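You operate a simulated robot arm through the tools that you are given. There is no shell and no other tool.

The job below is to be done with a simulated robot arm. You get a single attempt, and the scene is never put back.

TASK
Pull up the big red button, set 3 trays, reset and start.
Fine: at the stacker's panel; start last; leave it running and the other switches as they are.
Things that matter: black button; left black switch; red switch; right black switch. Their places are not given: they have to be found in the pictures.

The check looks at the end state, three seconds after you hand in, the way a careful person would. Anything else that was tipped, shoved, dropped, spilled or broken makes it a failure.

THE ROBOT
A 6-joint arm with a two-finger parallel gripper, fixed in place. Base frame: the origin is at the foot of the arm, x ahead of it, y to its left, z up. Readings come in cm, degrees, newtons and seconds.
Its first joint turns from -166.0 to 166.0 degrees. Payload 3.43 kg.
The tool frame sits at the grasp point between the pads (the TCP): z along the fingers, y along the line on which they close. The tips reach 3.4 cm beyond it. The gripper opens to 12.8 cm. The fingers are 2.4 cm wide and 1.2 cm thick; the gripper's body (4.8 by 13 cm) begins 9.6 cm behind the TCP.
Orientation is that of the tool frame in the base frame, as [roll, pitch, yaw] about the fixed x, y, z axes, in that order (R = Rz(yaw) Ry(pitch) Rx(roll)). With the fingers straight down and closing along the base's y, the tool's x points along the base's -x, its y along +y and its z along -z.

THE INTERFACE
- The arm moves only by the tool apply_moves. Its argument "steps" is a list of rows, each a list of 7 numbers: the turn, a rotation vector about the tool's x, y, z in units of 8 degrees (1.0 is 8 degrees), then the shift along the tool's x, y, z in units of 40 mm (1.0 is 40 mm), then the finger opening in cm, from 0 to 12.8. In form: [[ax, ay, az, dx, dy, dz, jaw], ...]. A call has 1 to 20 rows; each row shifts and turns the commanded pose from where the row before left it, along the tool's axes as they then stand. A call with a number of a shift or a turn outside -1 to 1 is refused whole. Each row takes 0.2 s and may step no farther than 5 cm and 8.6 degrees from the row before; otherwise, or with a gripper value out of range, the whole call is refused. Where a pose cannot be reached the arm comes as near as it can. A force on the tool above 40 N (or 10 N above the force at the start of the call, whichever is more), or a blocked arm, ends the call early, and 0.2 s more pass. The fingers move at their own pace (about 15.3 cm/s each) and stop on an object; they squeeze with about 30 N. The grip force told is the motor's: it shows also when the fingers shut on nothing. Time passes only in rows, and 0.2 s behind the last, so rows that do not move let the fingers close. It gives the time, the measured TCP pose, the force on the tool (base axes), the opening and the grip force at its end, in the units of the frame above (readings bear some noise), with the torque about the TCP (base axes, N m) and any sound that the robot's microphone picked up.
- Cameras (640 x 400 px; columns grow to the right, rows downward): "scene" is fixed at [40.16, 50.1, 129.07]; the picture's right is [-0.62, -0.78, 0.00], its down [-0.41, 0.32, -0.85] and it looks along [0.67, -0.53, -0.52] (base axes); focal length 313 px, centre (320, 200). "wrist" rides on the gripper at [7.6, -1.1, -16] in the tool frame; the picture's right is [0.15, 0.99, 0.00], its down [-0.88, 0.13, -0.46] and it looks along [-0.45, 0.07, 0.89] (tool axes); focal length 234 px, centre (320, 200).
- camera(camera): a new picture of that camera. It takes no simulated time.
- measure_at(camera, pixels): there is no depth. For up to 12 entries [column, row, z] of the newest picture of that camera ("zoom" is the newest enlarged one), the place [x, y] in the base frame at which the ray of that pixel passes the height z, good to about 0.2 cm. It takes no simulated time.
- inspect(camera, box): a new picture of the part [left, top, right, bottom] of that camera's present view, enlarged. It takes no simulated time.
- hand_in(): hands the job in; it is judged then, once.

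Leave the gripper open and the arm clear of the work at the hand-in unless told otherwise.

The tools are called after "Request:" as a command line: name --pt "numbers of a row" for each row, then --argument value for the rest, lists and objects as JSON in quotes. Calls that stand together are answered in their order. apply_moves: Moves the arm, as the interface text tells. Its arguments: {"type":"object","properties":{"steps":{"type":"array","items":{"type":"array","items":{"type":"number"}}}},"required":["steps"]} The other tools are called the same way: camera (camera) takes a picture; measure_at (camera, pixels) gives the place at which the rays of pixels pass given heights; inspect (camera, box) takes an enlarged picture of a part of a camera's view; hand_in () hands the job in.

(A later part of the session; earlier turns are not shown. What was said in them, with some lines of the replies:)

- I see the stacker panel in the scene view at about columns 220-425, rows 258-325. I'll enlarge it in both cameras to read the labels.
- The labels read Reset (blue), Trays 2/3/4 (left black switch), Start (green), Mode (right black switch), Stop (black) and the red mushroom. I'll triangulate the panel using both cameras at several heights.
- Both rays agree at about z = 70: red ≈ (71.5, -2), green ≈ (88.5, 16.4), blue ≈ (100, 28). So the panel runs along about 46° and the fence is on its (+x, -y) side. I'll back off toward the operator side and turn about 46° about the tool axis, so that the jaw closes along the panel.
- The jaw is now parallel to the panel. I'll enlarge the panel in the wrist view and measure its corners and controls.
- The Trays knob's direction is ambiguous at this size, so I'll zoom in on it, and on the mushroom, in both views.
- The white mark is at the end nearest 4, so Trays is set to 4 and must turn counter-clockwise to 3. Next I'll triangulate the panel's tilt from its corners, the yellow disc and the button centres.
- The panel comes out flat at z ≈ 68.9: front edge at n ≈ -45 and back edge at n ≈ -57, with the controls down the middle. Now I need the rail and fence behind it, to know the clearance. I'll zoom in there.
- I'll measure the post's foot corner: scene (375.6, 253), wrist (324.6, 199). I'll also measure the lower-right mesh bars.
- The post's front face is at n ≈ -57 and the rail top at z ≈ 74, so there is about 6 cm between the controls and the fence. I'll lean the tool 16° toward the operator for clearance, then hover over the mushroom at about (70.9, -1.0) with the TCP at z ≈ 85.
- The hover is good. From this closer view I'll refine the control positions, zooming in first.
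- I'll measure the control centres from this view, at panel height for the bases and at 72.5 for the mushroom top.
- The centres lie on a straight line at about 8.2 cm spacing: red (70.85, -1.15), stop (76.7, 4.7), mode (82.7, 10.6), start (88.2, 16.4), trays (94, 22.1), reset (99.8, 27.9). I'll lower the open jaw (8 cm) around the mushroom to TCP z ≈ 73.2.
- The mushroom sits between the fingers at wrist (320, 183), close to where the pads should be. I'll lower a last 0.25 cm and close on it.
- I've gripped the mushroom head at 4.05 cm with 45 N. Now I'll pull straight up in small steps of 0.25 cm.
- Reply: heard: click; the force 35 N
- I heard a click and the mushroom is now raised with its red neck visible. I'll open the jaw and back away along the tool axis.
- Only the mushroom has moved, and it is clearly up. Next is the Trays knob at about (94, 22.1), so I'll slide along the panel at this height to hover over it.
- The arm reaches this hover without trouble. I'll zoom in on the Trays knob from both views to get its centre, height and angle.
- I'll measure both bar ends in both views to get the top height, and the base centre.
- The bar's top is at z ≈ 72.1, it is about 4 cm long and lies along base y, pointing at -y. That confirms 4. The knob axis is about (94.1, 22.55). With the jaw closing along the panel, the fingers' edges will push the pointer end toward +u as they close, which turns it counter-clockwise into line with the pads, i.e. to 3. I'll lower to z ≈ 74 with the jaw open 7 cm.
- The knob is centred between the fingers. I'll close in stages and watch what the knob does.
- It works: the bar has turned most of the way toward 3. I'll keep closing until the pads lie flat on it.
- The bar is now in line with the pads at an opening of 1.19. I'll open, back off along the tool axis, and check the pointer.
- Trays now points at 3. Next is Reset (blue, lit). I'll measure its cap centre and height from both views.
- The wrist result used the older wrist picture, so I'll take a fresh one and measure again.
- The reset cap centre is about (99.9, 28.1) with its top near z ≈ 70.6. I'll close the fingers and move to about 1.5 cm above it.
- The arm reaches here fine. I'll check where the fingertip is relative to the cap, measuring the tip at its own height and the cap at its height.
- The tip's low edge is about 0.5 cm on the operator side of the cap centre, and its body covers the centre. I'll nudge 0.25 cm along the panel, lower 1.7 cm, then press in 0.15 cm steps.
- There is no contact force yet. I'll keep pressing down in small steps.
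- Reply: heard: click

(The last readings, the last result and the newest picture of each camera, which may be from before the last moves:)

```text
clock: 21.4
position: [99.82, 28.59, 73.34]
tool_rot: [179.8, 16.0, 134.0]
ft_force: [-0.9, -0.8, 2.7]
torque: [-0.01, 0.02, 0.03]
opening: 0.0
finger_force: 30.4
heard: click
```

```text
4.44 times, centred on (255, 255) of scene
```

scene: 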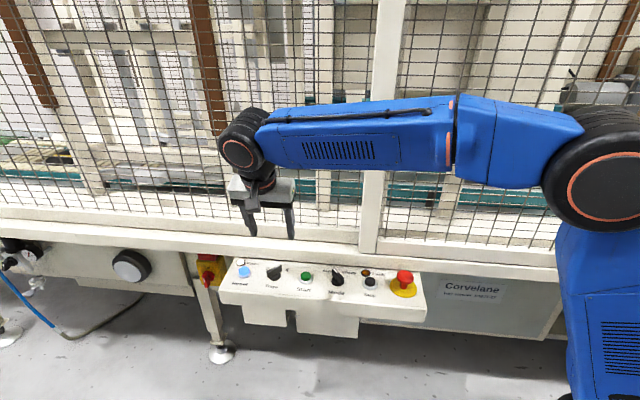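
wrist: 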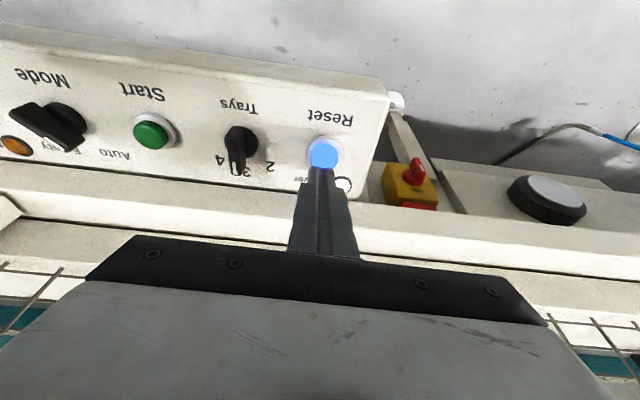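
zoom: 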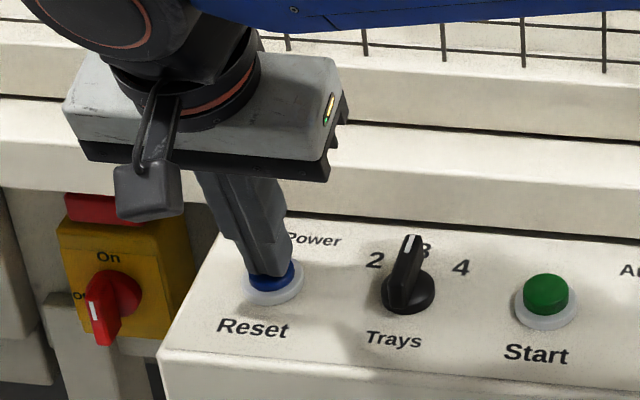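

I heard a click and the blue lamp has gone out, so Reset has registered. I'll lift off and check the panel.

Request:
apply_moves --pt "0 0 0 -0.02 0 -0.1 0" --pt "0 0 0 0 0 -0.4 0" --pt "0 0 0 0 0 -0.9 0" --pt "0 0 0 0 0 -0.9 0" --pt "0 0 0 0 0 0 0"

Request:
inspect --camera "scene" --box '[215, 230, 435, 340]'

Request:
camera --camera "wrist"

```text
clock: 22.6
position: [98.46, 30.26, 82.25]
tool_rot: [179.8, 16.0, 134.0]
ft_force: [0.9, -0.7, 0.0]
torque: [-0.03, 0.0, -0.03]
opening: 0.0
finger_force: 30.0
```

```text
2.91 times, centred on (325, 285) of scene
```

zoom: 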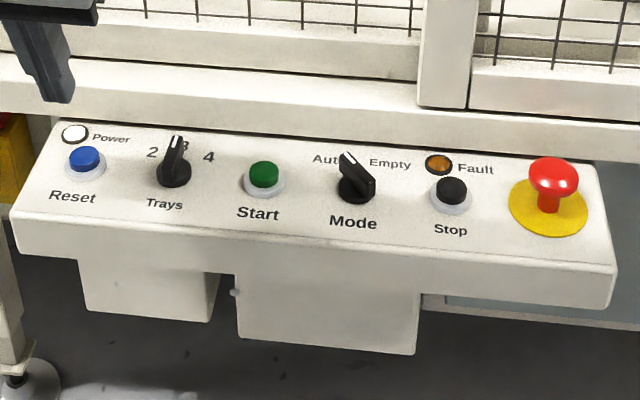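

```text
taken
```

wrist: 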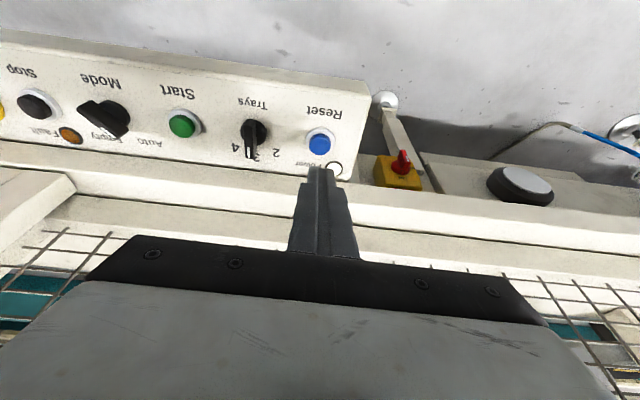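

Reset's lamp is off and everything else is as expected. Start (green) comes last: I'll move along the panel at this height, then lower to just above (88.3, 16.3).

Request:
apply_moves --pt "0 0 0 -0.1345 -0.8485 0.0385 0" --pt "0 0 0 -0.1345 -0.8485 0.0385 0" --pt "0 0 0 -0.1345 -0.8485 0.0385 0" --pt "0 0 0 -0.1345 -0.8485 0.0385 0" --pt "0 0 0 -0.1345 -0.8485 0.0385 0" --pt "0 0 0 0.198 0 0.69 0" --pt "0 0 0 0.198 0 0.69 0" --pt "0 0 0 0 0 0 0" --pt "0 0 0 0 0 0 0"

Request:
camera --camera "wrist"

Request:
inspect --camera "wrist" --box '[240, 120, 400, 220]'

Request:
inspect --camera "scene" --box '[255, 220, 355, 300]'

```text
clock: 24.6
position: [87.74, 16.26, 76.5]
tool_rot: [179.7, 16.1, 134.0]
ft_force: [-0.2, 0.3, -0.9]
torque: [0.03, 0.01, -0.02]
opening: 0.02
finger_force: 30.0
```

```text
taken
```

wrist: 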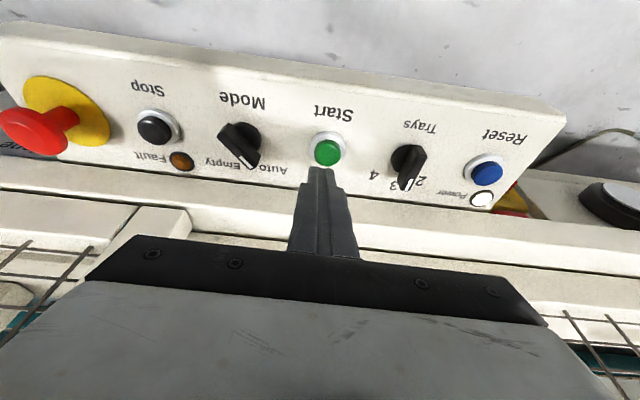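

```text
4.00 times, centred on (320, 170) of wrist
```

zoom: 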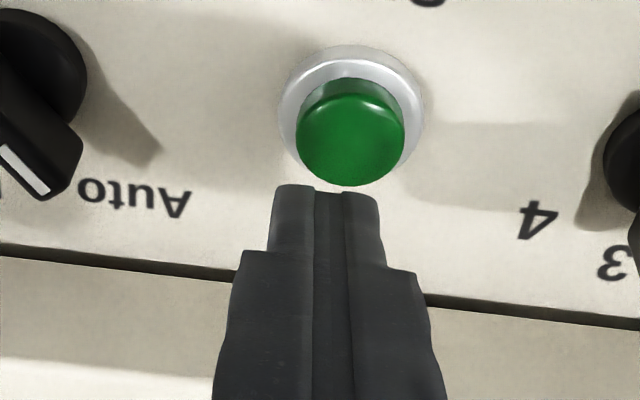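

```text
5.00 times, centred on (305, 260) of scene
```

zoom: 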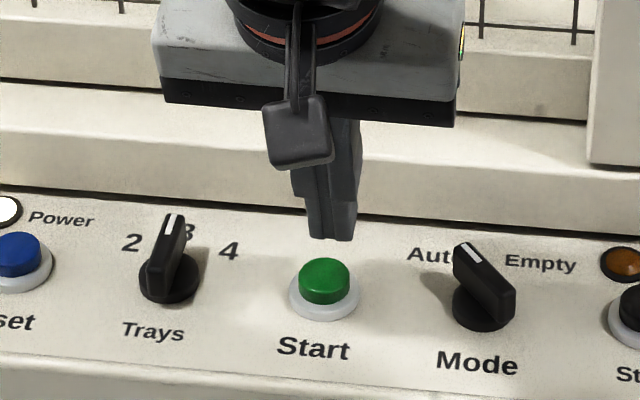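

The green cap is at zoom (350, 140), about 0.5 cm along +u from the tip. I'll correct that, lower 2.4 cm, and then press in 0.15 cm steps.

Request:
apply_moves --pt "0 0 0 0.095 0.125 0.288 0" --pt "0 0 0 0.095 0 0.288 0" --pt "0 0 0 0 0 0 0" --pt "0 0 0 0.0104 0 0.036 0" --pt "0 0 0 0.0104 0 0.036 0"

Request:
inspect --camera "wrist" --box '[240, 120, 400, 220]'

Request:
inspect --camera "scene" --box '[255, 220, 355, 300]'

```text
clock: 25.8
position: [88.23, 16.85, 73.55]
tool_rot: [179.8, 15.9, 134.0]
ft_force: [-1.1, -0.3, 0.9]
torque: [-0.01, -0.03, 0.04]
opening: 0.0
finger_force: 30.2
```

```text
4.00 times, centred on (320, 170) of wrist
```

zoom: 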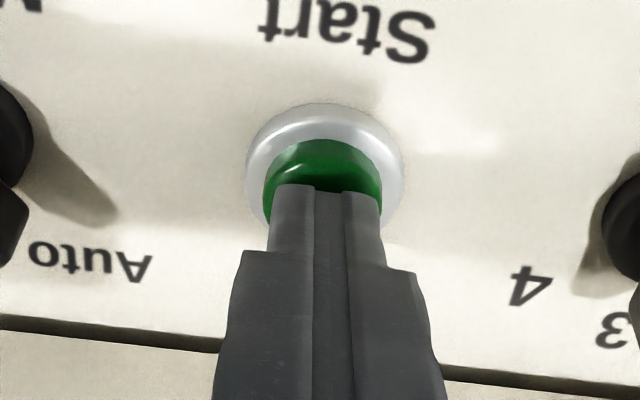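

```text
5.00 times, centred on (305, 260) of scene
```

zoom: 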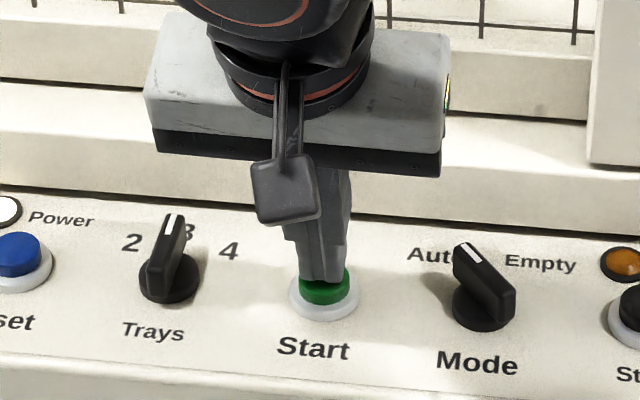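

The tip is centred on the green cap and just touching it. I'll press further.

Request:
apply_moves --pt "0 0 0 0.0104 0 0.036 0" --pt "0 0 0 0.0104 0 0.036 0"

Request:
inspect --camera "scene" --box '[255, 220, 355, 300]'

```text
clock: 26.4
position: [88.17, 16.8, 73.43]
tool_rot: [179.7, 16.0, 134.0]
ft_force: [-0.1, -0.6, 3.1]
torque: [-0.09, 0.02, 0.0]
opening: 0.0
finger_force: 30.1
heard: click
```

```text
5.00 times, centred on (305, 260) of scene
```

zoom: 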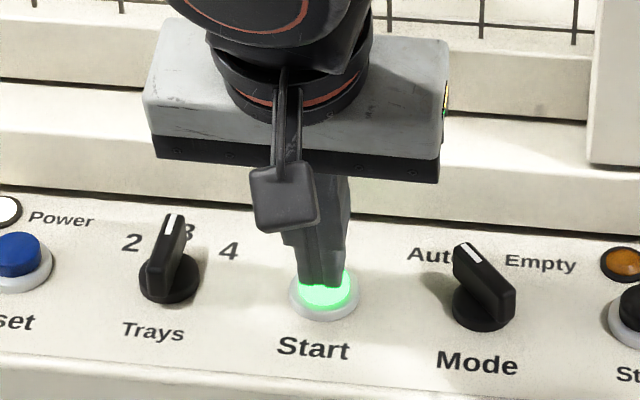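

I heard a click and the green lamp lit, so the stacker is running. I'll lift off, back away toward the operator side and open the gripper well clear of the panel.

Request:
apply_moves --pt "0 0 0 -0.02 0 -0.1 0" --pt "0 0 0 0 0 -0.4 0" --pt "0 0 0 0 0 -0.9 0" --pt "0 0 0 0 0 -0.9 0" --pt "0 0 0 0 0 -0.9 0" --pt "0 0 0 0 0 -0.9 4" --pt "0 0 0 0.3 0 -0.9 10" --pt "0 0 0 0.5 0 -0.8 12.8" --pt "0 0 0 0 0 0 12.8" --pt "0 0 0 0 0 0 12.8"

Request:
camera --camera "scene"

Request:
inspect --camera "scene" --box '[190, 230, 435, 340]'

Request:
camera --camera "wrist"

```text
clock: 28.6
position: [81.59, 23.43, 95.01]
tool_rot: [179.8, 16.0, 133.9]
ft_force: [-0.6, -0.8, 0.4]
torque: [0.02, 0.04, -0.03]
opening: 12.81
finger_force: 0.0
```

```text
taken
```

scene: 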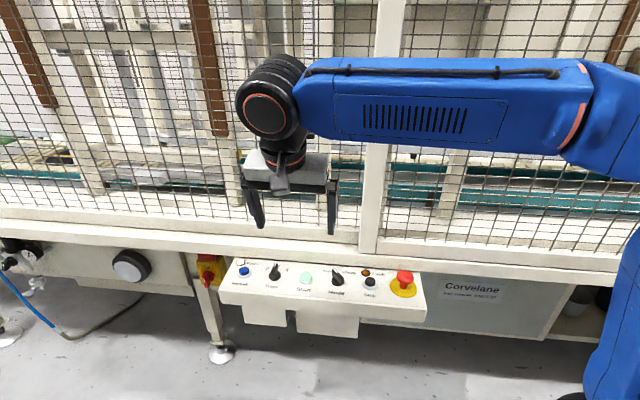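

```text
2.61 times, centred on (312, 285) of scene
```

zoom: 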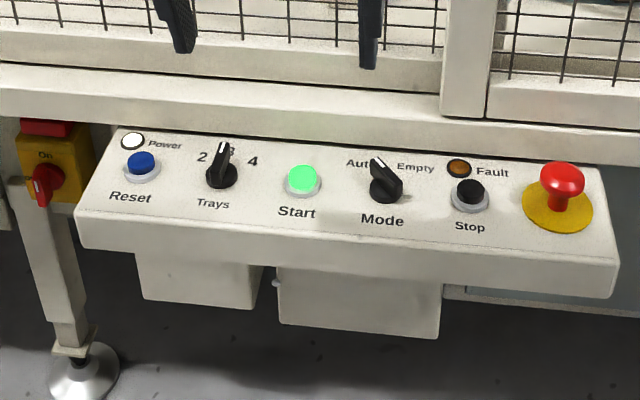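

```text
taken
```

wrist: 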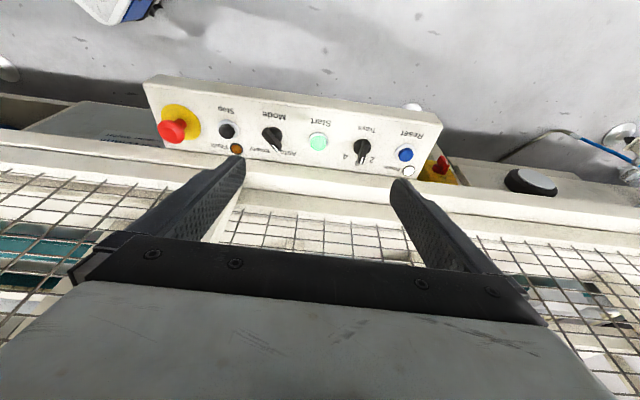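

Everything looks right: mushroom up, Trays at 3, Reset lamp off, Start lit, and Mode, Stop and the isolator unchanged. I'll wait a couple of seconds to confirm it keeps running.

Request:
apply_moves --pt "0 0 0 0 0 0 12.8" --pt "0 0 0 0 0 0 12.8" --pt "0 0 0 0 0 0 12.8" --pt "0 0 0 0 0 0 12.8" --pt "0 0 0 0 0 0 12.8" --pt "0 0 0 0 0 0 12.8" --pt "0 0 0 0 0 0 12.8" --pt "0 0 0 0 0 0 12.8" --pt "0 0 0 0 0 0 12.8" --pt "0 0 0 0 0 0 12.8"

Request:
inspect --camera "scene" --box '[190, 230, 435, 340]'

```text
clock: 30.8
position: [81.47, 23.38, 94.97]
tool_rot: [179.8, 16.0, 134.0]
ft_force: [-0.3, -0.9, -0.2]
torque: [0.0, 0.04, -0.01]
opening: 12.83
finger_force: 0.0
```

```text
2.61 times, centred on (312, 285) of scene
```

zoom: 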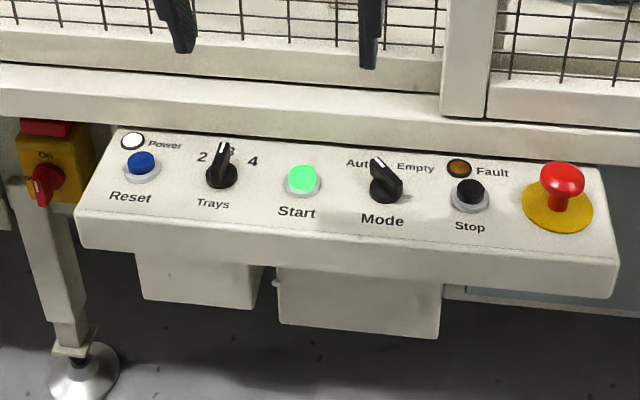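

The Start lamp is still lit steadily, the gripper is open and the arm is clear. I'm handing in.

Request:
hand_in

```text
The job is handed in.
```

The stacker is running with trays set to 3, and I've handed the job in. The result of the check hasn't come back.

- **Big red button:** pulled up. It clicked and its red neck is showing.
- **Trays:** turned from 4 to 3.
- **Reset:** pressed. It clicked and its blue lamp went out.
- **Start:** pressed last. It clicked, and its green lamp was still lit about four seconds later.

Mode is still on Auto, Stop was not touched, and the red switch on the yellow box is still on. Nothing was knocked or moved along the way. The arm is clear of the panel with the gripper open.
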